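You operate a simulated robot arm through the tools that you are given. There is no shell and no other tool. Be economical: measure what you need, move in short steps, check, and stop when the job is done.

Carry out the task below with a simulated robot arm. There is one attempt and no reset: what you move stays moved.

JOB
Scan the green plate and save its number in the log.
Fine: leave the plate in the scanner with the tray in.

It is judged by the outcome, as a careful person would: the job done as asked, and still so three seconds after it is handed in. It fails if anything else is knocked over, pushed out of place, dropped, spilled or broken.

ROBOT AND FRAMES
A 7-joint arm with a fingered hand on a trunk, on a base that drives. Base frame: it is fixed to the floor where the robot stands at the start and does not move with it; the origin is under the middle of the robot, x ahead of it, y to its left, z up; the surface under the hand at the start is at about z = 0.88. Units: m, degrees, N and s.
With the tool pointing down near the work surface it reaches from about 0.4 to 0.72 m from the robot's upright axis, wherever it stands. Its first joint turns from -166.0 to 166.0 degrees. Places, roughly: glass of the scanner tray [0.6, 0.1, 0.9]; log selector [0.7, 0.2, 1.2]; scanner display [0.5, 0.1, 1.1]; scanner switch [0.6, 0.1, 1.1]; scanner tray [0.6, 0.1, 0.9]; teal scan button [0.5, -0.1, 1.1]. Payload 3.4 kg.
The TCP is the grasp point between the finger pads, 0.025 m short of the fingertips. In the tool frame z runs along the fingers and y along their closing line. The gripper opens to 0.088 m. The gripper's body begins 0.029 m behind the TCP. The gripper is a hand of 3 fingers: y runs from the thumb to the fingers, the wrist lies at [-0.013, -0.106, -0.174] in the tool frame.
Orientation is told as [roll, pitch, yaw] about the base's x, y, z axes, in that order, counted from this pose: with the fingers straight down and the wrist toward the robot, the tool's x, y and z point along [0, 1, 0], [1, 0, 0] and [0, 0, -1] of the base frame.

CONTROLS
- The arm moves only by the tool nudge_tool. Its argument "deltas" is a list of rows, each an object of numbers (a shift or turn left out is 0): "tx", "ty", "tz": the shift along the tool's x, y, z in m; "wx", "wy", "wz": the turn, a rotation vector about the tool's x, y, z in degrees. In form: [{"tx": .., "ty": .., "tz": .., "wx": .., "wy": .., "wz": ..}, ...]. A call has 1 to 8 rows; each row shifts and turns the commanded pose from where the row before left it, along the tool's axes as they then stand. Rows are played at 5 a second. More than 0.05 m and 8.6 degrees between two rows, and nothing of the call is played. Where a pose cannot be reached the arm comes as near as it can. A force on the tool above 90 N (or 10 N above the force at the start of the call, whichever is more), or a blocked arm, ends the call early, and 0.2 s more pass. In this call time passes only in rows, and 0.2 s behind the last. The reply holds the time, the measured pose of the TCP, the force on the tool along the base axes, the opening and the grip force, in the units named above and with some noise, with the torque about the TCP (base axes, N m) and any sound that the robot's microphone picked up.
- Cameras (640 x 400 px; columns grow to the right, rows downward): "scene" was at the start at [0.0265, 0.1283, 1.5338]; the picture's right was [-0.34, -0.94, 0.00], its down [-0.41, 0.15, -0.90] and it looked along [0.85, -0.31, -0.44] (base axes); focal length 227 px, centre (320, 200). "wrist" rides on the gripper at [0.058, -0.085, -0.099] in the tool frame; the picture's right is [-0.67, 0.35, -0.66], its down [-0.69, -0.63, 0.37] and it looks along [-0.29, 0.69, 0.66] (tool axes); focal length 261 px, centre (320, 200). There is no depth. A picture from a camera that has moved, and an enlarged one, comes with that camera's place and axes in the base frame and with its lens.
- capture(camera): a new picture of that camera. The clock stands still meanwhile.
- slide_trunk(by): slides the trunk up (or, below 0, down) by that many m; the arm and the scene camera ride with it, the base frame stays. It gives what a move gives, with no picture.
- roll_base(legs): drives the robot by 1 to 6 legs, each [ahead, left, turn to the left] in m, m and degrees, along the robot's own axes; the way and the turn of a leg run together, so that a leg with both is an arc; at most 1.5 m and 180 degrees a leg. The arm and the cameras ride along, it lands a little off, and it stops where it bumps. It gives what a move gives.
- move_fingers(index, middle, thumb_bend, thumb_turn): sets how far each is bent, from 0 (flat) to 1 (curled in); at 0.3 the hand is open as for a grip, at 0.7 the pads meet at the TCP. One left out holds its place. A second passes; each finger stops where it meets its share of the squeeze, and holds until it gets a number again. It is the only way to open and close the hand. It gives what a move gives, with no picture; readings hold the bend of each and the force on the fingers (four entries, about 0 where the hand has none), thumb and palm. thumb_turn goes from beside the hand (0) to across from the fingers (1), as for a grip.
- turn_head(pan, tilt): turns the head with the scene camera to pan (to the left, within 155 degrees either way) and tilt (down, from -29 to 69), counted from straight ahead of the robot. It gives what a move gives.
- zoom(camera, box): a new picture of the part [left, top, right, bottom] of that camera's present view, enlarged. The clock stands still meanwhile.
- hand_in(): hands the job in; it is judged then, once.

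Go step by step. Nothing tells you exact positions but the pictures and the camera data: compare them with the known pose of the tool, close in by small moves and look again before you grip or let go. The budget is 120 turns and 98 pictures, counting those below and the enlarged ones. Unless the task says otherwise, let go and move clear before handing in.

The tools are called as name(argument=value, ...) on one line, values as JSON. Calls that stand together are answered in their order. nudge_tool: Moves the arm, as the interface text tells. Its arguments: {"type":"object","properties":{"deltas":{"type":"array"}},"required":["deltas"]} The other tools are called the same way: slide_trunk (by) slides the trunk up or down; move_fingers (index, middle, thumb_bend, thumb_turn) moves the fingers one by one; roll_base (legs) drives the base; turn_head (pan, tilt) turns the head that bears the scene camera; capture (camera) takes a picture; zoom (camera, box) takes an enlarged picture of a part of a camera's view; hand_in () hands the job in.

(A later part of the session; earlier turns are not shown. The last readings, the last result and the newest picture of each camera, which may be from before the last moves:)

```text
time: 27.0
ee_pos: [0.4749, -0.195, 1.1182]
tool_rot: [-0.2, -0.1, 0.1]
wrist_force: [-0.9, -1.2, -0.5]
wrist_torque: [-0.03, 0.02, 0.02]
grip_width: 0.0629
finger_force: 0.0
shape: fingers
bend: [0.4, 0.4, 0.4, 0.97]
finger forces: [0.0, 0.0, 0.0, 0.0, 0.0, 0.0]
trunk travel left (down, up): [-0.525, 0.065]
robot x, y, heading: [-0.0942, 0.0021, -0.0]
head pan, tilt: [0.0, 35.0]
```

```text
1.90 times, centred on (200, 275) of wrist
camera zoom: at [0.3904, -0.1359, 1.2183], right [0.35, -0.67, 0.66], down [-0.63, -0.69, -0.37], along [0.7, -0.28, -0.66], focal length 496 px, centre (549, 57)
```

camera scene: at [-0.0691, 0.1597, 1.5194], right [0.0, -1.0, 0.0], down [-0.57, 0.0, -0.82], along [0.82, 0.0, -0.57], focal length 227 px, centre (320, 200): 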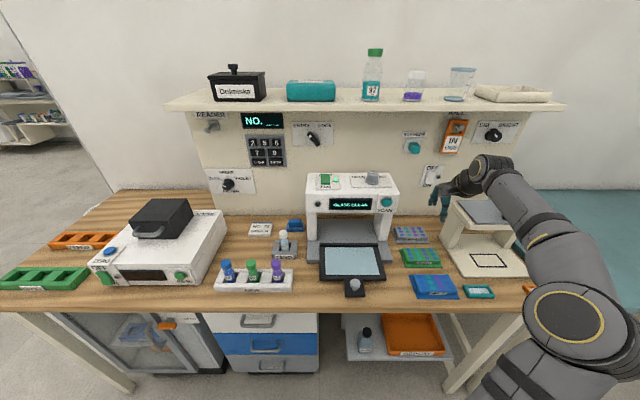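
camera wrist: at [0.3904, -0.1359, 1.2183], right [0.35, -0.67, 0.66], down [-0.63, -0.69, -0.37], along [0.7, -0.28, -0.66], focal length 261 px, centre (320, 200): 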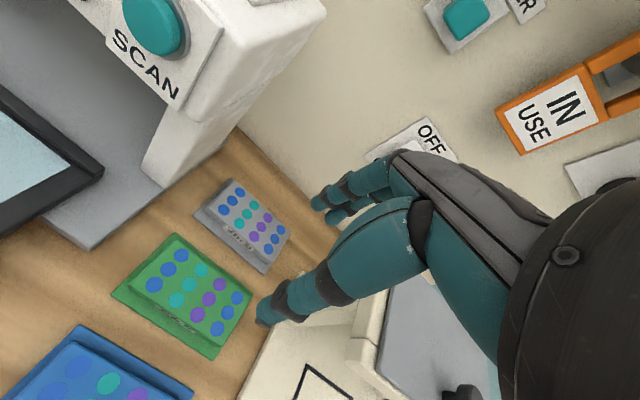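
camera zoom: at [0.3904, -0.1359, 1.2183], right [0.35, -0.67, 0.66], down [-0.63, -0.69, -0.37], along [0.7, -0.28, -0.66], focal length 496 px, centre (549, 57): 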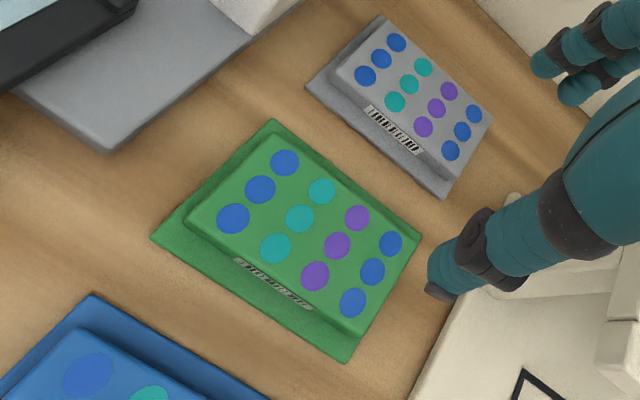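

The green plate's block spans about x 0.451–0.513 and y -0.14 to -0.255, top z≈0.90, on a slightly wider base. I'll open and come down over it.

move_fingers(index=0.32, middle=0.32, thumb_bend=0.32)

nudge_tool(deltas=[{"tz": 0.04, "ty": 0.007, "tx": -0.003}, {"tz": 0.04}, {"tz": 0.04}, {"tz": 0.03}, {"tz": 0.02}])

zoom(camera="scene", box=[385, 200, 485, 300])

capture(camera="wrist")

```text
time: 28.0
ee_pos: [0.4743, -0.1944, 1.1173]
tool_rot: [0.1, -0.1, 0.1]
wrist_force: [0.5, -0.4, 0.4]
wrist_torque: [0.02, -0.02, 0.02]
grip_width: 0.0802
finger_force: 0.0
shape: fingers
bend: [0.32, 0.32, 0.32, 0.97]
finger forces: [0.0, 0.0, 0.1, 0.1, 0.0, 0.1]
trunk travel left (down, up): [-0.525, 0.065]
robot x, y, heading: [-0.0984, 0.004, 0.0]
head pan, tilt: [0.0, 35.0]
```

```text
time: 29.2
ee_pos: [0.4808, -0.1975, 0.9485]
tool_rot: [0.0, 0.0, 0.0]
wrist_force: [-0.1, 0.5, 0.3]
wrist_torque: [0.01, 0.0, 0.02]
grip_width: 0.0802
finger_force: 0.0
shape: fingers
bend: [0.32, 0.32, 0.32, 0.97]
finger forces: [0.1, 0.0, 0.0, 0.0, 0.0, 0.0]
trunk travel left (down, up): [-0.525, 0.065]
robot x, y, heading: [-0.0953, 0.001, 0.1]
head pan, tilt: [0.0, 35.0]
```

```text
4.00 times, centred on (435, 250) of scene
camera zoom: at [-0.0693, 0.1595, 1.5194], right [0.0, -1.0, 0.0], down [-0.57, 0.0, -0.82], along [0.82, 0.0, -0.57], focal length 910 px, centre (-140, 0)
```

zoom: 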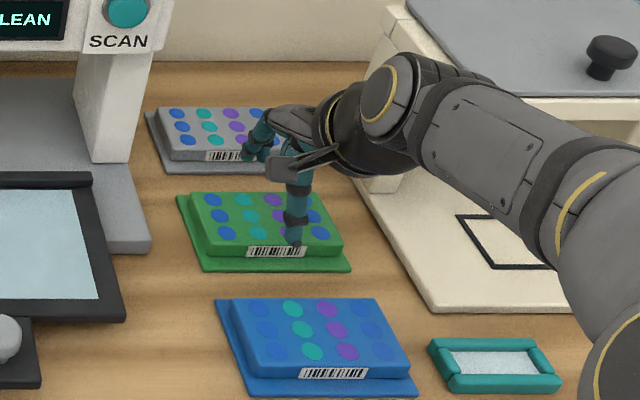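

```text
59 pictures are left
camera wrist: at [0.3965, -0.1399, 1.0487], right [0.35, -0.67, 0.66], down [-0.63, -0.69, -0.37], along [0.7, -0.28, -0.66], focal length 261 px, centre (320, 200)
```

wrist: 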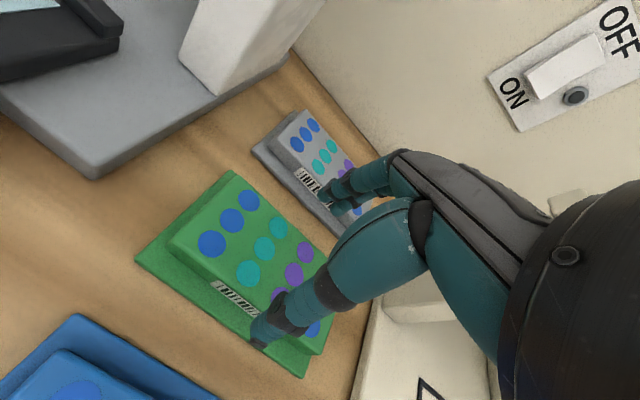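

move_fingers(index=0.34, middle=0.34, thumb_bend=0.34)

nudge_tool(deltas=[{"tz": 0.012, "ty": 0.001}, {"tz": 0.012}, {"tz": 0.01}])

zoom(camera="scene", box=[395, 220, 455, 290])

zoom(camera="wrist", box=[120, 120, 420, 400])

```text
time: 30.2
ee_pos: [0.4813, -0.1977, 0.9488]
tool_rot: [0.0, 0.0, 0.0]
wrist_force: [-0.5, -0.2, 0.0]
wrist_torque: [0.02, -0.02, 0.0]
grip_width: 0.0771
finger_force: 0.1
shape: fingers
bend: [0.34, 0.34, 0.34, 0.97]
finger forces: [0.0, 0.0, 0.0, 0.1, 0.1, 0.0]
trunk travel left (down, up): [-0.525, 0.065]
robot x, y, heading: [-0.096, -0.001, 0.2]
head pan, tilt: [0.0, 35.0]
```

```text
time: 31.0
ee_pos: [0.4819, -0.1982, 0.9154]
tool_rot: [0.0, 0.0, 0.1]
wrist_force: [0.3, 1.0, 0.2]
wrist_torque: [0.03, -0.03, 0.0]
grip_width: 0.0772
finger_force: 0.1
shape: fingers
bend: [0.34, 0.34, 0.34, 0.97]
finger forces: [0.1, 0.0, 0.0, 0.0, 0.0, 0.0]
trunk travel left (down, up): [-0.525, 0.065]
robot x, y, heading: [-0.1, -0.0013, -0.0]
head pan, tilt: [0.0, 35.0]
```

```text
5.71 times, centred on (425, 255) of scene
camera zoom: at [-0.0694, 0.1595, 1.5194], right [0.0, -1.0, 0.0], down [-0.57, 0.0, -0.82], along [0.82, 0.0, -0.57], focal length 1299 px, centre (-280, -114)
```

zoom: 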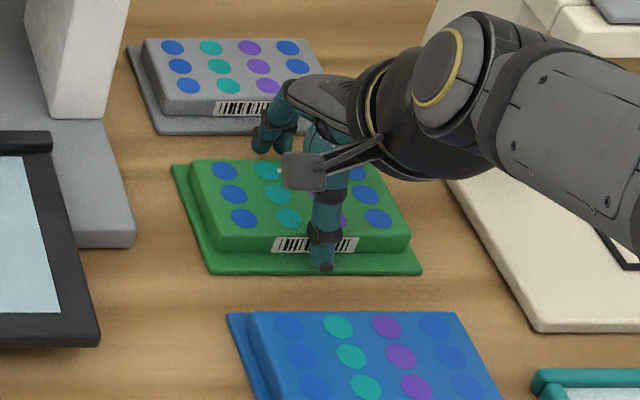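

```text
1.43 times, centred on (270, 260) of wrist
camera zoom: at [0.3979, -0.1398, 1.0161], right [0.35, -0.67, 0.66], down [-0.63, -0.69, -0.37], along [0.7, -0.28, -0.66], focal length 372 px, centre (391, 114)
```

zoom: 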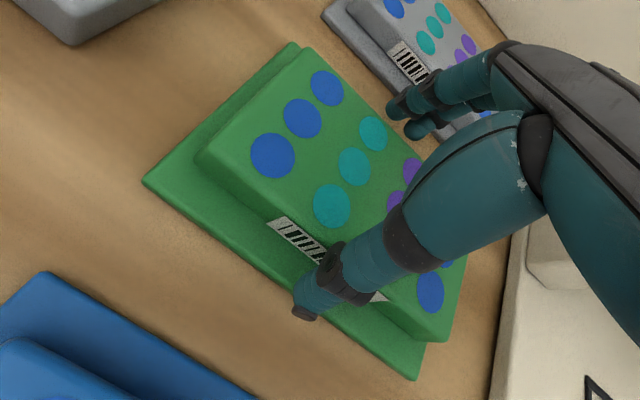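

Thumb and fingers straddle the block just above its ledge. Closing.

move_fingers(index=0.65, middle=0.65, thumb_bend=0.65)

zoom(camera="scene", box=[395, 220, 455, 290])

zoom(camera="wrist", box=[120, 120, 420, 400])

```text
time: 32.0
ee_pos: [0.4817, -0.1967, 0.9165]
tool_rot: [-0.1, -0.1, 0.2]
wrist_force: [1.9, 0.2, 4.9]
wrist_torque: [-0.04, -0.31, 0.04]
grip_width: 0.0556
finger_force: 19.9
shape: fingers
bend: [0.5, 0.53, 0.43, 0.96]
finger forces: [10.1, 12.8, 0.1, 0.1, 17.6, 0.1]
trunk travel left (down, up): [-0.525, 0.065]
robot x, y, heading: [-0.0998, 0.0016, 0.0]
head pan, tilt: [0.0, 35.0]
```

```text
5.71 times, centred on (425, 255) of scene
camera zoom: at [-0.0697, 0.1598, 1.5194], right [0.0, -1.0, 0.0], down [-0.57, 0.0, -0.82], along [0.82, 0.0, -0.57], focal length 1299 px, centre (-280, -114)
```

zoom: 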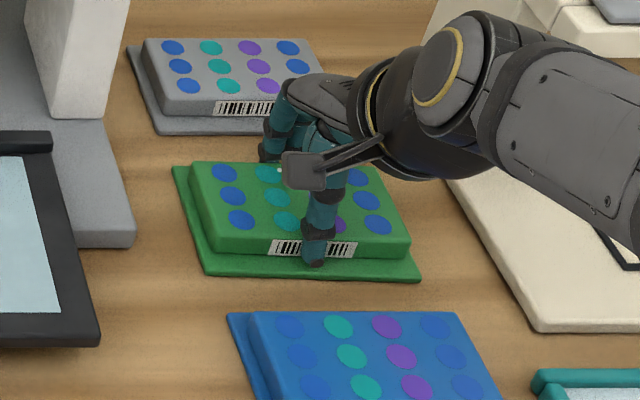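

```text
1.43 times, centred on (270, 260) of wrist
camera zoom: at [0.3979, -0.1396, 1.0166], right [0.35, -0.67, 0.66], down [-0.63, -0.69, -0.37], along [0.7, -0.28, -0.66], focal length 372 px, centre (391, 114)
```

zoom: 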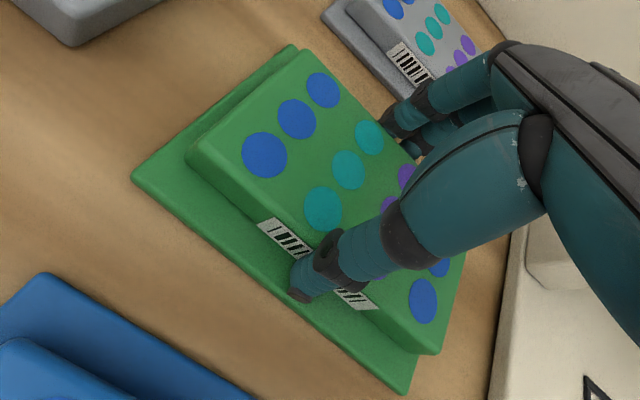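

Gripped with ~18 N. Lifting a little to test.

nudge_tool(deltas=[{"tz": -0.01}, {"tz": -0.015}, {"tz": -0.015}])

zoom(camera="scene", box=[385, 200, 475, 290])

capture(camera="wrist")

```text
time: 32.8
ee_pos: [0.4805, -0.2, 0.9547]
tool_rot: [0.1, 0.0, 0.2]
wrist_force: [-0.2, -0.3, -0.1]
wrist_torque: [0.01, 0.01, -0.03]
grip_width: 0.0557
finger_force: 18.3
shape: fingers
bend: [0.5, 0.54, 0.42, 0.95]
finger forces: [9.7, 8.7, 0.0, 0.0, 18.5, 0.0]
trunk travel left (down, up): [-0.525, 0.065]
robot x, y, heading: [-0.0968, 0.0028, 0.0]
head pan, tilt: [0.0, 35.0]
```

```text
4.44 times, centred on (430, 245) of scene
camera zoom: at [-0.0694, 0.1596, 1.5194], right [0.0, -1.0, 0.0], down [-0.57, 0.0, -0.82], along [0.82, 0.0, -0.57], focal length 1010 px, centre (-169, 0)
```

zoom: 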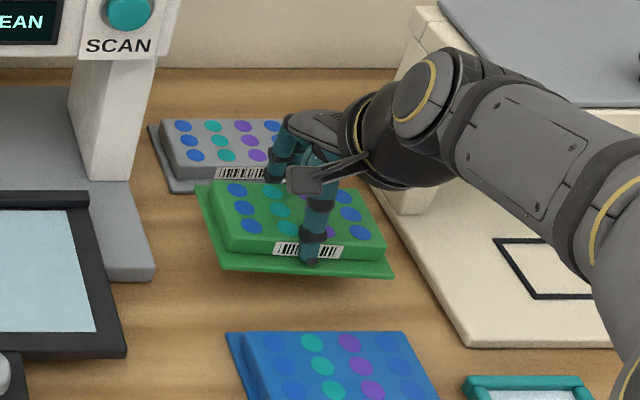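

```text
53 pictures are left
camera wrist: at [0.3969, -0.1413, 1.055], right [0.35, -0.67, 0.66], down [-0.63, -0.69, -0.37], along [0.69, -0.28, -0.66], focal length 261 px, centre (320, 200)
```

wrist: 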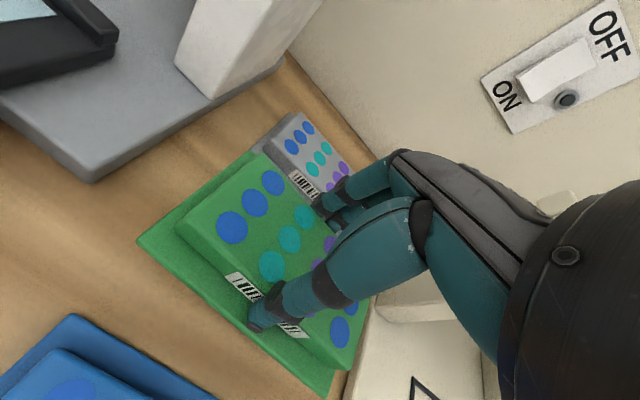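

The plate is held level. Raising and carrying it over the tray glass.

nudge_tool(deltas=[{"tz": -0.03}, {"tz": -0.03, "ty": -0.015}, {"ty": -0.015, "tx": 0.025}, {"tx": 0.035}, {"tx": 0.035}, {"tx": 0.035}])

nudge_tool(deltas=[{"tx": 0.035}, {"tx": 0.035}, {"tx": 0.03}, {"tx": 0.025}])

zoom(camera="scene", box=[290, 170, 430, 300])

capture(camera="wrist")

```text
time: 34.2
ee_pos: [0.4513, -0.0675, 1.0137]
tool_rot: [-0.1, -0.1, 0.1]
wrist_force: [0.2, 0.6, -1.2]
wrist_torque: [0.01, -0.03, -0.01]
grip_width: 0.0555
finger_force: 18.5
shape: fingers
bend: [0.5, 0.54, 0.42, 0.95]
finger forces: [9.6, 8.7, 0.0, 0.0, 18.1, 0.0]
trunk travel left (down, up): [-0.525, 0.065]
robot x, y, heading: [-0.0978, -0.0021, 0.3]
head pan, tilt: [0.0, 35.0]
```

```text
time: 35.2
ee_pos: [0.451, 0.0558, 1.0145]
tool_rot: [-0.1, 0.0, 0.2]
wrist_force: [-0.1, 0.0, -0.6]
wrist_torque: [0.01, 0.01, -0.02]
grip_width: 0.0556
finger_force: 18.0
shape: fingers
bend: [0.5, 0.54, 0.42, 0.95]
finger forces: [9.5, 8.6, 0.0, 0.1, 18.2, 0.1]
trunk travel left (down, up): [-0.525, 0.065]
robot x, y, heading: [-0.098, 0.0027, 0.1]
head pan, tilt: [0.0, 35.0]
```

```text
3.08 times, centred on (360, 235) of scene
camera zoom: at [-0.0693, 0.1599, 1.5194], right [0.0, -1.0, 0.0], down [-0.57, 0.0, -0.82], along [0.82, 0.0, -0.57], focal length 700 px, centre (197, 92)
```

zoom: 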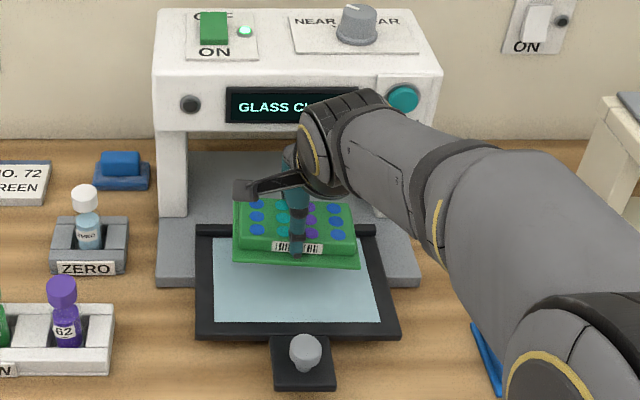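

```text
51 pictures are left
camera wrist: at [0.3669, 0.115, 1.1149], right [0.35, -0.67, 0.66], down [-0.63, -0.69, -0.37], along [0.7, -0.28, -0.66], focal length 261 px, centre (320, 200)
```

wrist: 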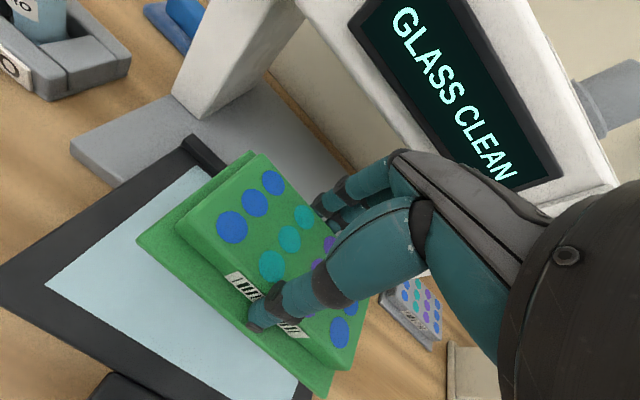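

Plate is over the glass; glass centre ≈ (0.454, 0.052). Lowering slowly.

nudge_tool(deltas=[{"tz": 0.025, "tx": -0.006, "ty": 0.003}, {"tz": 0.025}, {"tz": 0.01}])

zoom(camera="scene", box=[310, 200, 410, 290])

```text
time: 36.0
ee_pos: [0.4535, 0.0509, 0.9538]
tool_rot: [0.0, -0.1, 0.1]
wrist_force: [-1.0, 0.8, 3.1]
wrist_torque: [-0.02, -0.19, 0.04]
grip_width: 0.0555
finger_force: 18.2
shape: fingers
bend: [0.51, 0.54, 0.42, 0.95]
finger forces: [9.3, 9.3, 0.0, 0.0, 18.2, 0.1]
trunk travel left (down, up): [-0.525, 0.065]
robot x, y, heading: [-0.0937, -0.0014, 0.0]
head pan, tilt: [0.0, 35.0]
```

```text
4.44 times, centred on (360, 245) of scene
camera zoom: at [-0.0701, 0.1597, 1.5195], right [0.0, -1.0, 0.0], down [-0.57, 0.0, -0.82], along [0.82, 0.0, -0.57], focal length 1010 px, centre (142, 0)
```

zoom: 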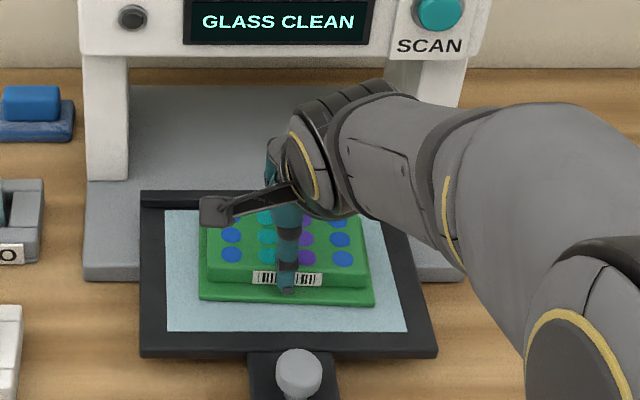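

Contact just felt; the plate lies well within the glass. Pressing down a couple of millimetres and releasing.

nudge_tool(deltas=[{"tz": 0.002}])

move_fingers(index=0.38, middle=0.38, thumb_bend=0.34)

zoom(camera="scene", box=[310, 200, 410, 290])

capture(camera="wrist")

```text
time: 36.4
ee_pos: [0.4558, 0.0508, 0.9541]
tool_rot: [0.1, -0.4, 0.0]
wrist_force: [1.0, 0.5, 11.8]
wrist_torque: [-0.05, -0.42, 0.02]
grip_width: 0.0554
finger_force: 21.5
shape: fingers
bend: [0.51, 0.54, 0.42, 0.95]
finger forces: [8.7, 15.7, 0.0, 0.1, 18.8, 0.1]
trunk travel left (down, up): [-0.525, 0.065]
robot x, y, heading: [-0.0968, 0.0012, 0.2]
head pan, tilt: [0.0, 35.0]
```

```text
time: 37.4
ee_pos: [0.4551, 0.0508, 0.9509]
tool_rot: [0.0, 0.0, 0.1]
wrist_force: [-0.5, -1.0, -0.8]
wrist_torque: [-0.02, 0.02, 0.0]
grip_width: 0.0717
finger_force: 0.1
shape: fingers
bend: [0.39, 0.38, 0.34, 0.97]
finger forces: [0.5, 0.2, 0.1, 0.0, 0.3, 0.0]
trunk travel left (down, up): [-0.525, 0.065]
robot x, y, heading: [-0.0955, 0.0008, 0.2]
head pan, tilt: [0.0, 35.0]
```

```text
4.44 times, centred on (360, 245) of scene
camera zoom: at [-0.0696, 0.1596, 1.5194], right [0.0, -1.0, 0.0], down [-0.57, 0.0, -0.82], along [0.82, 0.0, -0.57], focal length 1010 px, centre (142, 0)
```

zoom: 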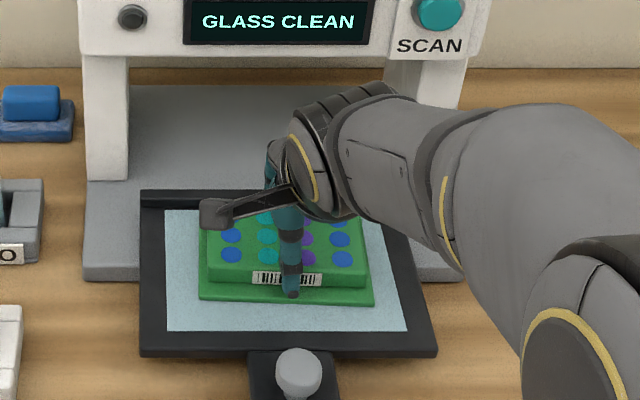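

```text
48 pictures are left
camera wrist: at [0.371, 0.1092, 1.0517], right [0.35, -0.67, 0.66], down [-0.63, -0.69, -0.37], along [0.7, -0.28, -0.66], focal length 261 px, centre (320, 200)
```

wrist: 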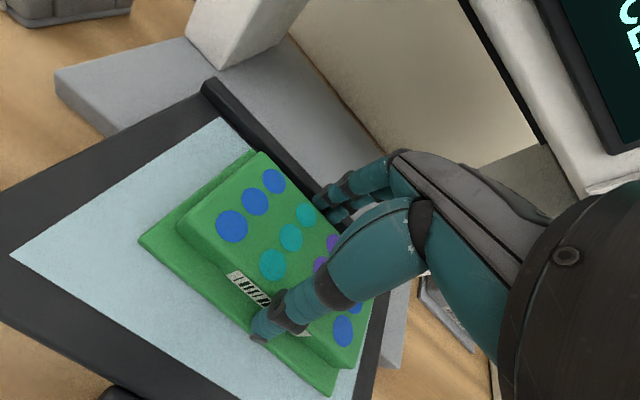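

The plate is down and released. Lifting off.

nudge_tool(deltas=[{"tz": -0.015}, {"tz": -0.025}, {"tz": -0.04}, {"tz": -0.04, "ty": -0.03}, {"ty": -0.05, "tz": -0.02}, {"ty": -0.05}, {"ty": -0.04}])

nudge_tool(deltas=[{"wz": -8.2}, {"wz": -8.2}, {"wz": -8.2}, {"wz": -8.2}, {"wz": -8.2}, {"wz": -8.2}, {"wz": -8.2}])

nudge_tool(deltas=[{"wz": -8.2}, {"wz": -8.2}, {"wz": -8.2}, {"wz": -8}, {"wy": -8}, {"wy": -8}, {"wy": -8}, {"wy": -8}])

zoom(camera="scene", box=[270, 160, 430, 310])

```text
refused: row 5 steps farther than a row can; nothing moved
```

```text
time: 39.0
ee_pos: [0.4549, 0.0501, 0.9511]
tool_rot: [0.0, -0.1, 57.7]
wrist_force: [0.0, 0.1, 0.7]
wrist_torque: [-0.02, 0.0, -0.02]
grip_width: 0.0752
finger_force: 1.2
shape: fingers
bend: [0.37, 0.38, 0.33, 0.97]
finger forces: [1.1, 0.0, 0.0, 0.0, 0.7, 0.0]
trunk travel left (down, up): [-0.525, 0.065]
robot x, y, heading: [-0.0977, -0.0037, 0.2]
head pan, tilt: [0.0, 35.0]
```

```text
time: 40.8
ee_pos: [0.4539, 0.0505, 0.9531]
tool_rot: [-32.2, 0.1, 90.1]
wrist_force: [-1.1, -0.3, 0.8]
wrist_torque: [0.04, 0.0, -0.05]
grip_width: 0.0748
finger_force: 1.1
shape: fingers
bend: [0.37, 0.38, 0.33, 0.97]
finger forces: [0.8, 0.1, 0.0, 0.0, 1.5, 0.0]
trunk travel left (down, up): [-0.525, 0.065]
robot x, y, heading: [-0.0963, -0.0012, 0.1]
head pan, tilt: [0.0, 35.0]
```

```text
2.67 times, centred on (350, 235) of scene
camera zoom: at [-0.0697, 0.1594, 1.5194], right [0.0, -1.0, 0.0], down [-0.57, 0.0, -0.82], along [0.82, 0.0, -0.57], focal length 606 px, centre (240, 107)
```

zoom: 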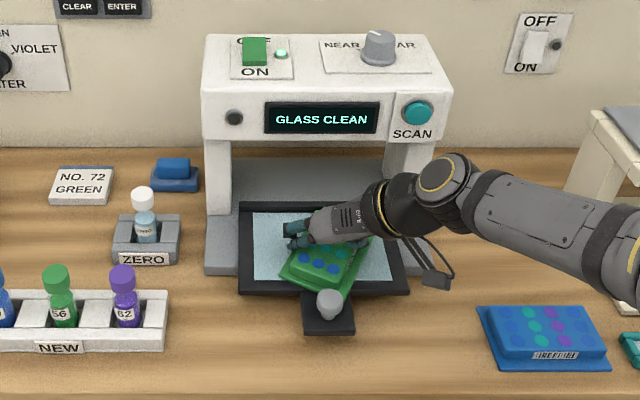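

A row was refused, so the turn was played with the fingers still around the plate, and it has rotated on the glass. I'll stop and look before correcting it.

capture(camera="wrist")

zoom(camera="scene", box=[310, 200, 410, 290])

```text
46 pictures are left
camera wrist: at [0.3536, -0.0342, 1.0068], right [0.22, 0.35, 0.91], down [0.78, -0.63, 0.06], along [0.59, 0.69, -0.41], focal length 261 px, centre (320, 200)
```

wrist: 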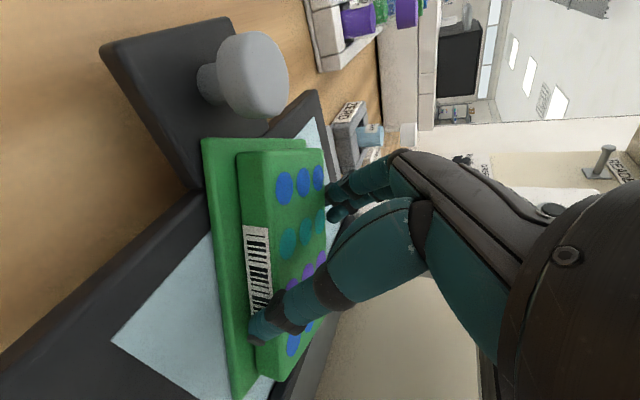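

```text
4.44 times, centred on (360, 245) of scene
camera zoom: at [-0.0697, 0.1594, 1.5194], right [0.0, -1.0, 0.0], down [-0.57, 0.0, -0.82], along [0.82, 0.0, -0.57], focal length 1010 px, centre (142, 0)
```

zoom: 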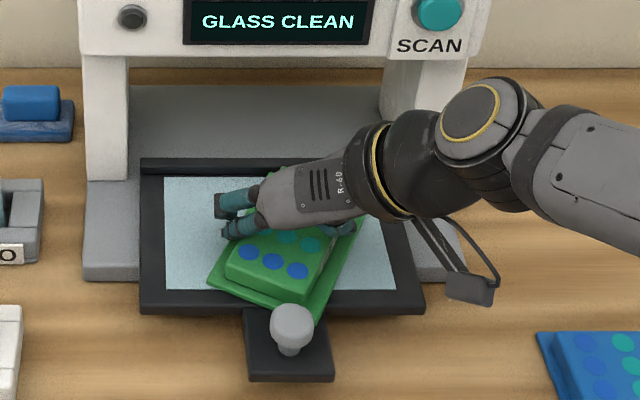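

The tilt first has to be undone, then I'll regrip the plate squarely, lift and turn it back.

nudge_tool(deltas=[{"wy": 8}, {"wy": 8}, {"wy": 8}, {"wy": 8}, {"wz": 8}, {"wz": 8}, {"wz": 8}])

capture(camera="wrist")

zoom(camera="scene", box=[310, 200, 410, 290])

```text
time: 42.4
ee_pos: [0.4533, 0.0508, 0.9528]
tool_rot: [0.0, 0.0, 66.0]
wrist_force: [0.3, -0.3, -0.6]
wrist_torque: [-0.02, 0.0, 0.02]
grip_width: 0.0727
finger_force: 0.0
shape: fingers
bend: [0.38, 0.38, 0.34, 0.97]
finger forces: [0.1, 0.0, 0.0, 0.1, 0.0, 0.1]
trunk travel left (down, up): [-0.525, 0.065]
robot x, y, heading: [-0.0965, 0.0015, 0.1]
head pan, tilt: [0.0, 35.0]
```

```text
44 pictures are left
camera wrist: at [0.3677, -0.0027, 1.0528], right [0.75, 0.05, 0.66], down [0.37, -0.85, -0.36], along [0.54, 0.52, -0.66], focal length 261 px, centre (320, 200)
```

wrist: 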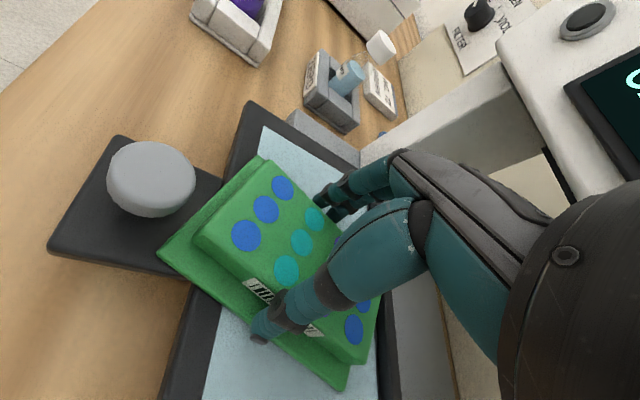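

```text
4.44 times, centred on (360, 245) of scene
camera zoom: at [-0.0695, 0.1597, 1.5194], right [0.0, -1.0, 0.0], down [-0.57, 0.0, -0.82], along [0.82, 0.0, -0.57], focal length 1010 px, centre (142, 0)
```

zoom: 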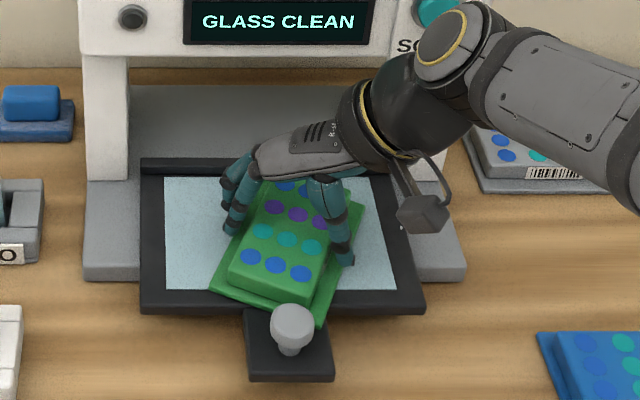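

The hand is now square with the plate. Gripping it again and lifting slightly.

move_fingers(index=0.65, middle=0.65, thumb_bend=0.65)

nudge_tool(deltas=[{"tz": -0.01}, {"tz": -0.015}, {"tz": -0.015}])

zoom(camera="scene", box=[310, 200, 410, 290])

```text
time: 43.4
ee_pos: [0.4535, 0.0516, 0.9533]
tool_rot: [0.0, -0.1, 66.2]
wrist_force: [0.5, 1.8, 8.9]
wrist_torque: [0.38, -0.26, 0.0]
grip_width: 0.0559
finger_force: 21.8
shape: fingers
bend: [0.5, 0.54, 0.41, 0.96]
finger forces: [9.2, 17.4, 0.0, 0.1, 16.4, 0.0]
trunk travel left (down, up): [-0.525, 0.065]
robot x, y, heading: [-0.0999, 0.0041, 0.1]
head pan, tilt: [0.0, 35.0]
```

```text
time: 44.2
ee_pos: [0.4537, 0.0491, 0.9926]
tool_rot: [0.1, 0.2, 66.1]
wrist_force: [0.8, -1.0, 0.0]
wrist_torque: [0.0, 0.03, -0.03]
grip_width: 0.056
finger_force: 17.3
shape: fingers
bend: [0.51, 0.55, 0.41, 0.96]
finger forces: [9.0, 8.3, 0.1, 0.0, 17.6, 0.0]
trunk travel left (down, up): [-0.525, 0.065]
robot x, y, heading: [-0.0973, -0.0015, -0.0]
head pan, tilt: [0.0, 35.0]
```

```text
4.44 times, centred on (360, 245) of scene
camera zoom: at [-0.0695, 0.1596, 1.5194], right [0.0, -1.0, 0.0], down [-0.57, 0.0, -0.82], along [0.82, 0.0, -0.57], focal length 1010 px, centre (142, 0)
```

zoom: 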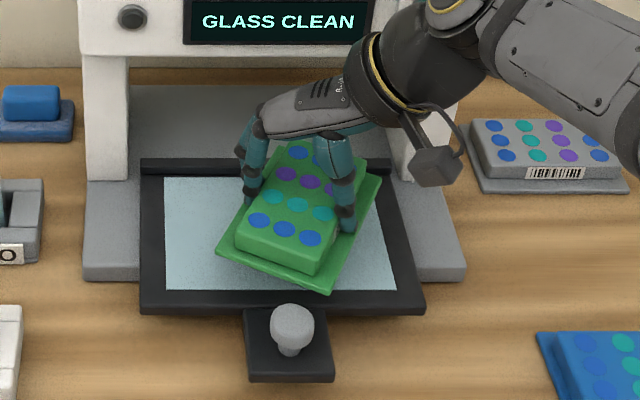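

The tray has crept inward ~0.025 m. I'll set the plate down here with light pressure and drag the tray back out by friction, then lift and turn the plate.

nudge_tool(deltas=[{"tz": 0.02}, {"tz": 0.02}, {"tz": 0.003}, {"tx": 0.0107, "ty": -0.0047}, {"tx": 0.0107, "ty": -0.0047}, {"tx": 0.0107, "ty": -0.0047}])

zoom(camera="scene", box=[310, 200, 410, 290])

```text
time: 45.6
ee_pos: [0.4157, 0.0512, 0.9512]
tool_rot: [-0.3, -0.2, 66.2]
wrist_force: [-2.2, 2.6, 30.8]
wrist_torque: [0.64, -0.41, 0.07]
grip_width: 0.0561
finger_force: 29.1
shape: fingers
bend: [0.52, 0.53, 0.4, 0.95]
finger forces: [8.3, 30.6, 0.1, 0.0, 19.0, 0.1]
trunk travel left (down, up): [-0.525, 0.065]
robot x, y, heading: [-0.0942, 0.0013, 0.2]
head pan, tilt: [0.0, 35.0]
```

```text
4.44 times, centred on (360, 245) of scene
camera zoom: at [-0.0738, 0.1596, 1.5197], right [0.0, -1.0, 0.0], down [-0.57, 0.0, -0.82], along [0.82, 0.0, -0.57], focal length 1010 px, centre (142, 0)
```

zoom: 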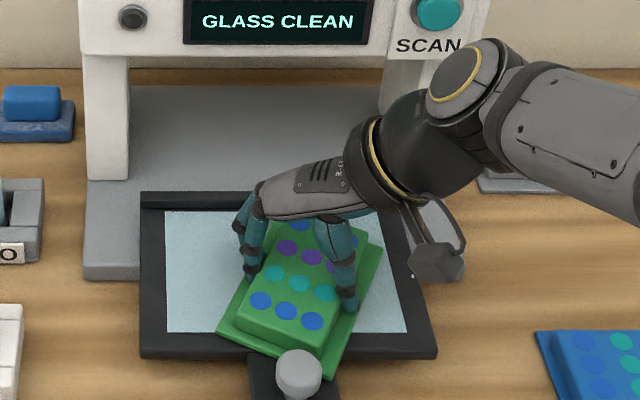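

The tray is back out. Lifting the plate and turning it straight.

nudge_tool(deltas=[{"tz": -0.01}, {"tz": -0.02}, {"tz": -0.03}])

nudge_tool(deltas=[{"wz": 8.25}, {"wz": 8.25}, {"wz": 8.25}, {"wz": 8.25}, {"wz": 8.25}, {"wz": 8.25}, {"wz": 8.25}, {"wz": 8.25}])

zoom(camera="scene", box=[310, 200, 410, 290])

capture(camera="wrist")

```text
time: 46.4
ee_pos: [0.4191, 0.0516, 1.0077]
tool_rot: [0.1, 0.0, 66.2]
wrist_force: [0.3, 0.7, -1.2]
wrist_torque: [0.01, -0.02, 0.0]
grip_width: 0.056
finger_force: 15.9
shape: fingers
bend: [0.52, 0.56, 0.4, 0.95]
finger forces: [8.9, 7.5, 0.0, 0.0, 16.5, 0.0]
trunk travel left (down, up): [-0.525, 0.065]
robot x, y, heading: [-0.0975, -0.0, 0.4]
head pan, tilt: [0.0, 35.0]
```

```text
time: 48.2
ee_pos: [0.418, 0.0514, 1.0094]
tool_rot: [-0.1, 0.0, 0.1]
wrist_force: [0.3, 0.5, -0.7]
wrist_torque: [0.02, 0.0, 0.02]
grip_width: 0.0561
finger_force: 16.3
shape: fingers
bend: [0.52, 0.56, 0.4, 0.95]
finger forces: [8.6, 7.5, 0.0, 0.0, 16.2, 0.0]
trunk travel left (down, up): [-0.525, 0.065]
robot x, y, heading: [-0.0979, 0.001, 0.0]
head pan, tilt: [0.0, 35.0]
```

```text
4.44 times, centred on (360, 245) of scene
camera zoom: at [-0.0694, 0.1597, 1.5194], right [0.0, -1.0, 0.0], down [-0.57, 0.0, -0.82], along [0.82, 0.0, -0.57], focal length 1010 px, centre (142, 0)
```

zoom: 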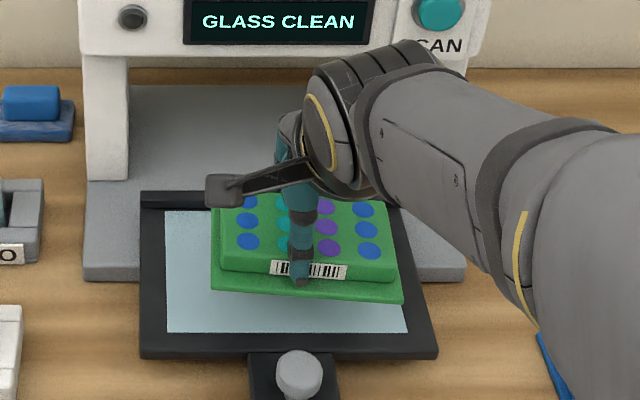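

```text
39 pictures are left
camera wrist: at [0.3345, 0.1097, 1.1094], right [0.35, -0.67, 0.66], down [-0.63, -0.69, -0.37], along [0.7, -0.28, -0.66], focal length 261 px, centre (320, 200)
```

wrist: 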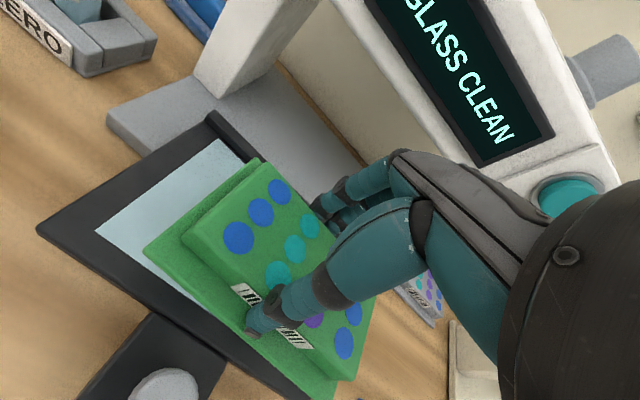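

nudge_tool(deltas=[{"wz": -4, "ty": 0.015}, {"ty": 0.014, "tz": 0.015, "tx": 0.001}, {"tz": 0.02}, {"tz": 0.015}, {"tz": 0.006}])

zoom(camera="scene", box=[310, 200, 410, 290])

```text
time: 49.4
ee_pos: [0.4473, 0.0534, 0.9533]
tool_rot: [0.0, 0.0, 4.0]
wrist_force: [-0.2, -0.3, 2.5]
wrist_torque: [-0.05, -0.06, 0.0]
grip_width: 0.0556
finger_force: 16.5
shape: fingers
bend: [0.52, 0.56, 0.4, 0.95]
finger forces: [8.5, 8.1, 0.0, 0.1, 16.4, 0.0]
trunk travel left (down, up): [-0.525, 0.065]
robot x, y, heading: [-0.0977, -0.0002, -0.1]
head pan, tilt: [0.0, 35.0]
```

```text
4.44 times, centred on (360, 245) of scene
camera zoom: at [-0.0697, 0.1596, 1.5195], right [0.0, -1.0, 0.0], down [-0.57, 0.0, -0.82], along [0.82, 0.0, -0.57], focal length 1010 px, centre (142, 0)
```

zoom: 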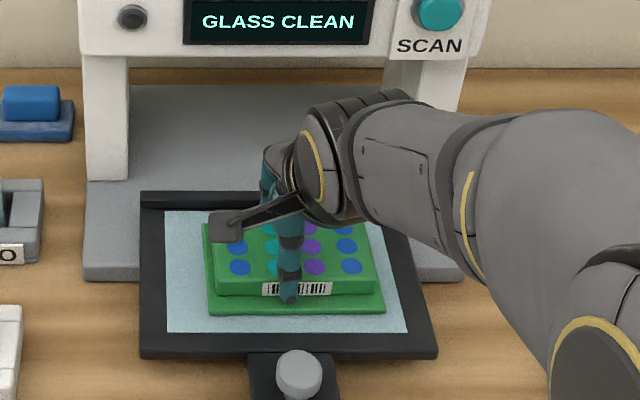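

Square and centred on the glass. Releasing wide, then lifting straight up only.

nudge_tool(deltas=[{"tz": 0.001}])

move_fingers(index=0.36, middle=0.36, thumb_bend=0.3)

nudge_tool(deltas=[{"tz": -0.015}, {"tz": -0.025}, {"tz": -0.03}, {"tz": -0.04}, {"tz": -0.04}])

zoom(camera="scene", box=[310, 200, 410, 290])

```text
time: 49.8
ee_pos: [0.4481, 0.0532, 0.9535]
tool_rot: [0.0, -0.1, 4.1]
wrist_force: [-0.7, -0.9, 6.1]
wrist_torque: [-0.02, -0.14, -0.02]
grip_width: 0.0561
finger_force: 18.2
shape: fingers
bend: [0.52, 0.56, 0.4, 0.95]
finger forces: [8.1, 11.1, 0.0, 0.1, 17.1, 0.0]
trunk travel left (down, up): [-0.525, 0.065]
robot x, y, heading: [-0.0969, -0.001, 0.1]
head pan, tilt: [0.0, 35.0]
```

```text
time: 50.8
ee_pos: [0.448, 0.0528, 0.9533]
tool_rot: [0.1, 0.0, 4.1]
wrist_force: [0.0, 0.2, 0.0]
wrist_torque: [0.01, -0.01, 0.0]
grip_width: 0.0782
finger_force: 0.1
shape: fingers
bend: [0.36, 0.36, 0.3, 0.97]
finger forces: [0.1, 0.0, 0.0, 0.0, 0.1, 0.0]
trunk travel left (down, up): [-0.525, 0.065]
robot x, y, heading: [-0.0998, 0.0025, 0.1]
head pan, tilt: [0.0, 35.0]
```

```text
time: 52.0
ee_pos: [0.4494, 0.0532, 1.1038]
tool_rot: [0.0, 0.0, 4.1]
wrist_force: [-0.5, 0.3, -0.5]
wrist_torque: [-0.02, 0.02, 0.0]
grip_width: 0.0781
finger_force: 0.0
shape: fingers
bend: [0.36, 0.36, 0.3, 0.97]
finger forces: [0.1, 0.0, 0.1, 0.0, 0.0, 0.0]
trunk travel left (down, up): [-0.525, 0.065]
robot x, y, heading: [-0.0975, -0.0021, -0.1]
head pan, tilt: [0.0, 35.0]
```

```text
4.44 times, centred on (360, 245) of scene
camera zoom: at [-0.0696, 0.1596, 1.5194], right [0.0, -1.0, 0.0], down [-0.57, 0.0, -0.82], along [0.82, 0.0, -0.57], focal length 1010 px, centre (142, 0)
```

zoom: 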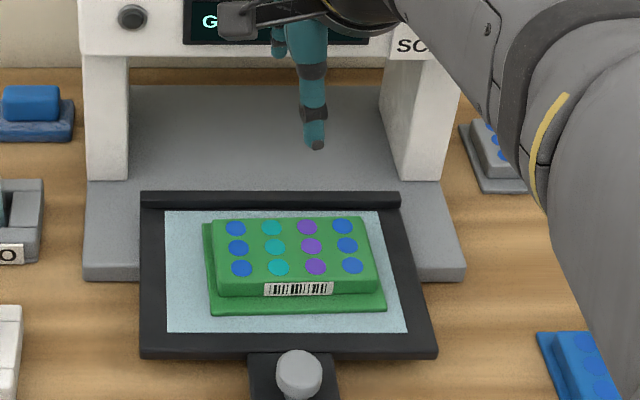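

The plate lies squarely on the glass. Moving back, then turning the hand for the tray knob.

nudge_tool(deltas=[{"ty": -0.04, "tz": -0.01}, {"ty": -0.04}, {"ty": -0.04}, {"ty": -0.04}, {"ty": -0.03}])

nudge_tool(deltas=[{"wz": -8.2}, {"wz": -8.2}, {"wz": -8.2}, {"wz": -8.2}, {"wz": -8.2}, {"wz": -8.2}, {"wz": -8.2}])

nudge_tool(deltas=[{"wz": -8.2}, {"wz": -8.2}, {"wz": -8.2}, {"wz": -4}, {"wy": -8}, {"wy": -8}, {"wy": -8}, {"wy": -8}])

move_fingers(index=0.4, middle=0.4, thumb_bend=0.45)

zoom(camera="scene", box=[280, 180, 420, 320])

```text
time: 53.2
ee_pos: [0.2579, 0.0394, 1.1121]
tool_rot: [0.0, 0.1, 4.1]
wrist_force: [-0.8, -0.3, 0.6]
wrist_torque: [-0.02, -0.01, -0.01]
grip_width: 0.0783
finger_force: 0.1
shape: fingers
bend: [0.36, 0.36, 0.3, 0.97]
finger forces: [0.0, 0.0, 0.0, 0.0, 0.1, 0.0]
trunk travel left (down, up): [-0.525, 0.065]
robot x, y, heading: [-0.0951, 0.0025, 0.3]
head pan, tilt: [0.0, 35.0]
```

```text
time: 54.8
ee_pos: [0.2587, 0.0396, 1.1132]
tool_rot: [0.0, 0.0, 61.7]
wrist_force: [0.9, -0.7, 0.0]
wrist_torque: [0.0, 0.01, -0.01]
grip_width: 0.0781
finger_force: 0.0
shape: fingers
bend: [0.36, 0.36, 0.3, 0.97]
finger forces: [0.0, 0.1, 0.1, 0.0, 0.0, 0.1]
trunk travel left (down, up): [-0.525, 0.065]
robot x, y, heading: [-0.0942, 0.0012, -0.0]
head pan, tilt: [0.0, 35.0]
```

```text
time: 56.6
ee_pos: [0.2587, 0.0384, 1.113]
tool_rot: [-32.1, 0.1, 90.2]
wrist_force: [0.5, -0.5, 0.3]
wrist_torque: [0.01, 0.02, 0.0]
grip_width: 0.0782
finger_force: 0.1
shape: fingers
bend: [0.36, 0.36, 0.3, 0.97]
finger forces: [0.0, 0.0, 0.1, 0.1, 0.0, 0.1]
trunk travel left (down, up): [-0.525, 0.065]
robot x, y, heading: [-0.0963, -0.0018, 0.3]
head pan, tilt: [0.0, 35.0]
```

```text
time: 57.6
ee_pos: [0.2577, 0.0389, 1.1128]
tool_rot: [-32.0, 0.0, 90.1]
wrist_force: [-0.4, -0.4, 0.7]
wrist_torque: [-0.01, 0.02, 0.01]
grip_width: 0.0584
finger_force: 0.0
shape: fingers
bend: [0.4, 0.4, 0.45, 0.97]
finger forces: [0.1, 0.0, 0.0, 0.0, 0.1, 0.0]
trunk travel left (down, up): [-0.525, 0.065]
robot x, y, heading: [-0.0995, 0.0009, 0.4]
head pan, tilt: [0.0, 35.0]
```

```text
2.86 times, centred on (350, 250) of scene
camera zoom: at [-0.0695, 0.1596, 1.5194], right [0.0, -1.0, 0.0], down [-0.57, 0.0, -0.82], along [0.82, 0.0, -0.57], focal length 650 px, centre (234, 57)
```

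zoom: 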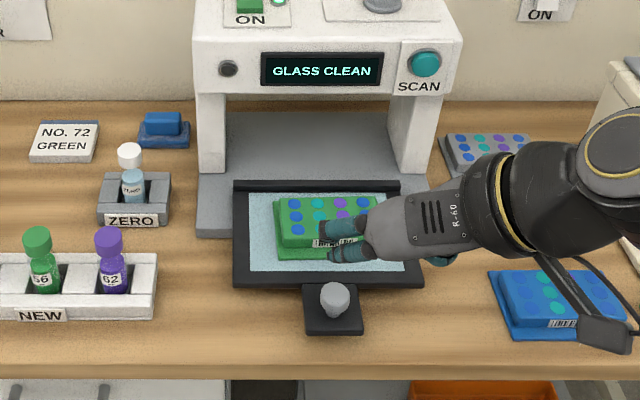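

nudge_tool(deltas=[{"tx": 0.006, "ty": 0.007, "tz": 0.04}, {"tx": 0.006, "ty": 0.006, "tz": 0.04}, {"tx": 0.006, "ty": 0.006, "tz": 0.04}, {"tz": 0.03}])

capture(camera="wrist")

zoom(camera="scene", box=[310, 220, 410, 310])

```text
time: 58.6
ee_pos: [0.3233, 0.0599, 0.9746]
tool_rot: [-31.9, 0.0, 90.0]
wrist_force: [0.4, 0.8, -0.3]
wrist_torque: [0.04, 0.03, 0.02]
grip_width: 0.0588
finger_force: 0.0
shape: fingers
bend: [0.4, 0.4, 0.45, 0.97]
finger forces: [0.1, 0.1, 0.1, 0.1, 0.0, 0.1]
trunk travel left (down, up): [-0.525, 0.065]
robot x, y, heading: [-0.0945, -0.0026, 0.1]
head pan, tilt: [0.0, 35.0]
```

```text
35 pictures are left
camera wrist: at [0.2237, -0.0247, 1.0303], right [0.22, 0.35, 0.91], down [0.78, -0.63, 0.05], along [0.59, 0.69, -0.41], focal length 261 px, centre (320, 200)
```

wrist: 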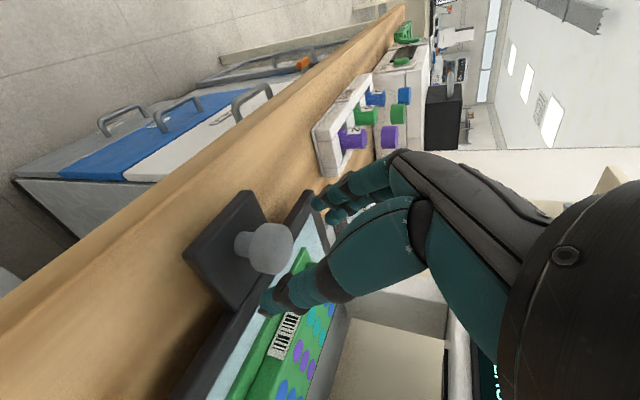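

```text
4.44 times, centred on (360, 265) of scene
camera zoom: at [-0.0689, 0.16, 1.5194], right [0.0, -1.0, 0.0], down [-0.57, 0.0, -0.82], along [0.82, 0.0, -0.57], focal length 1010 px, centre (142, -89)
```

zoom: 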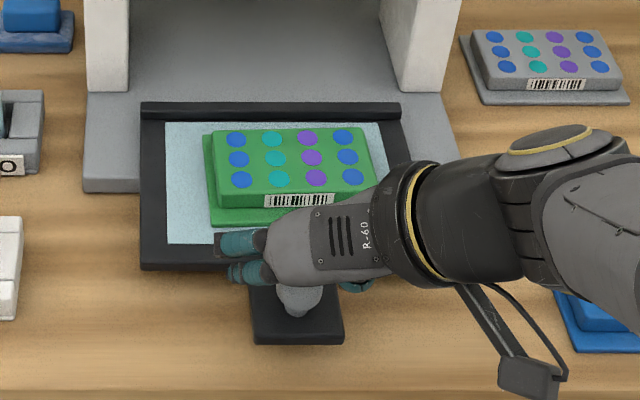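

nudge_tool(deltas=[{"tz": 0.017, "ty": -0.002}, {"tz": 0.016, "tx": 0.003}])

move_fingers(index=0.9, middle=0.9, thumb_bend=0.9)

nudge_tool(deltas=[{"tx": -0.0085, "tz": 0.0053}, {"tx": -0.0085, "tz": 0.0053}, {"tx": -0.0127, "tz": 0.008}, {"tx": -0.0127, "tz": 0.008}])

zoom(camera="scene", box=[290, 180, 430, 310])

```text
time: 59.2
ee_pos: [0.3386, 0.0571, 0.9458]
tool_rot: [-32.0, 0.1, 90.0]
wrist_force: [0.4, 0.2, -0.4]
wrist_torque: [-0.01, 0.01, 0.03]
grip_width: 0.0585
finger_force: 0.1
shape: fingers
bend: [0.4, 0.4, 0.45, 0.97]
finger forces: [0.0, 0.1, 0.0, 0.0, 0.1, 0.0]
trunk travel left (down, up): [-0.525, 0.065]
robot x, y, heading: [-0.0973, -0.0017, 0.4]
head pan, tilt: [0.0, 35.0]
```

```text
time: 60.2
ee_pos: [0.3413, 0.0544, 0.9462]
tool_rot: [-31.8, 0.2, 90.0]
wrist_force: [13.0, -11.7, -15.9]
wrist_torque: [-0.17, -0.17, -0.02]
grip_width: 0.0
finger_force: 20.3
shape: fingers
bend: [0.76, 0.9, 0.74, 0.97]
finger forces: [16.6, 0.0, 0.0, 0.0, 24.5, 0.1]
trunk travel left (down, up): [-0.525, 0.065]
robot x, y, heading: [-0.0986, 0.0043, -0.1]
head pan, tilt: [0.0, 35.0]
```

```text
time: 61.2
ee_pos: [0.3892, 0.0581, 0.9471]
tool_rot: [-32.0, -0.1, 90.1]
wrist_force: [0.1, -0.6, -0.1]
wrist_torque: [0.01, 0.01, 0.01]
grip_width: 0.0
finger_force: 0.1
shape: fingers
bend: [0.78, 0.9, 0.83, 0.93]
finger forces: [0.1, 0.2, 0.0, 0.0, 0.1, 0.1]
trunk travel left (down, up): [-0.525, 0.065]
robot x, y, heading: [-0.0984, -0.0001, 0.1]
head pan, tilt: [0.0, 35.0]
```

```text
3.08 times, centred on (360, 245) of scene
camera zoom: at [-0.0693, 0.1597, 1.5194], right [0.0, -1.0, 0.0], down [-0.57, 0.0, -0.82], along [0.82, 0.0, -0.57], focal length 700 px, centre (197, 62)
```

zoom: 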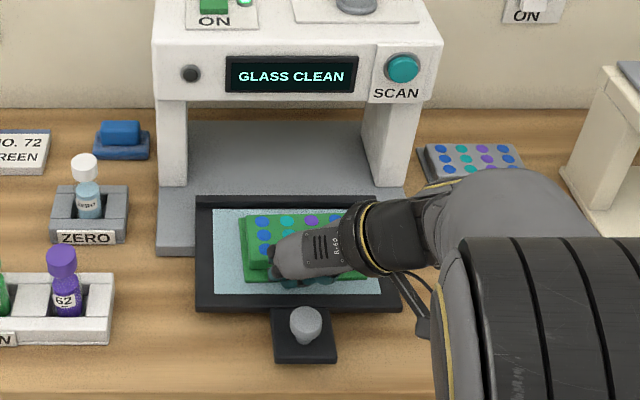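

The fingers slipped off the knob. The plate and tray look unmoved; I'll withdraw, close the fist and push the knob from its front instead.

nudge_tool(deltas=[{"tz": -0.03}, {"tz": -0.03}, {"tz": -0.03}, {"tx": 0.03, "tz": -0.018}, {"tx": 0.03, "tz": -0.018}])

move_fingers(index=0.7, middle=0.7, thumb_bend=0.7)

capture(camera="wrist")

zoom(camera="scene", box=[290, 180, 430, 310])

```text
time: 62.4
ee_pos: [0.2712, 0.0585, 1.0218]
tool_rot: [-32.1, 0.1, 90.1]
wrist_force: [-0.2, 0.1, 1.8]
wrist_torque: [0.0, -0.02, 0.02]
grip_width: 0.0
finger_force: 0.0
shape: fingers
bend: [0.78, 0.9, 0.83, 0.93]
finger forces: [0.0, 0.1, 0.1, 0.1, 0.1, 0.0]
trunk travel left (down, up): [-0.525, 0.065]
robot x, y, heading: [-0.0965, -0.0001, 0.4]
head pan, tilt: [0.0, 35.0]
```

```text
time: 63.4
ee_pos: [0.2721, 0.0586, 1.0219]
tool_rot: [-32.0, 0.0, 90.1]
wrist_force: [0.8, 0.4, -0.8]
wrist_torque: [0.02, 0.01, -0.01]
grip_width: 0.0
finger_force: 0.1
shape: fingers
bend: [0.7, 0.7, 0.7, 0.97]
finger forces: [0.0, 0.0, 0.0, 0.0, 0.0, 0.0]
trunk travel left (down, up): [-0.525, 0.065]
robot x, y, heading: [-0.0977, 0.0002, 0.3]
head pan, tilt: [0.0, 35.0]
```

```text
32 pictures are left
camera wrist: at [0.1716, -0.0258, 1.0757], right [0.22, 0.35, 0.91], down [0.78, -0.63, 0.05], along [0.59, 0.7, -0.41], focal length 261 px, centre (320, 200)
```

wrist: 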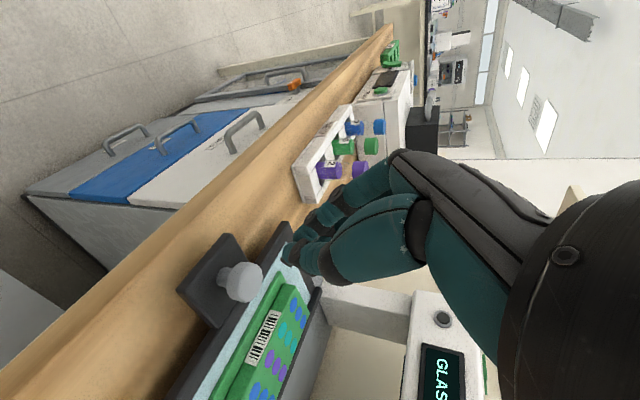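

```text
3.08 times, centred on (360, 245) of scene
camera zoom: at [-0.0695, 0.1596, 1.5194], right [0.0, -1.0, 0.0], down [-0.57, 0.0, -0.82], along [0.82, 0.0, -0.57], focal length 700 px, centre (197, 62)
```

zoom: 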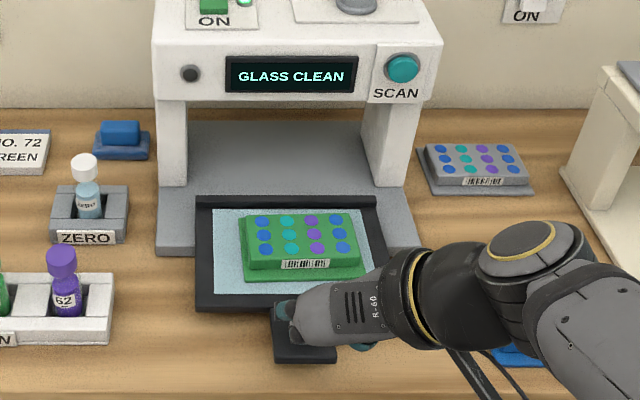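

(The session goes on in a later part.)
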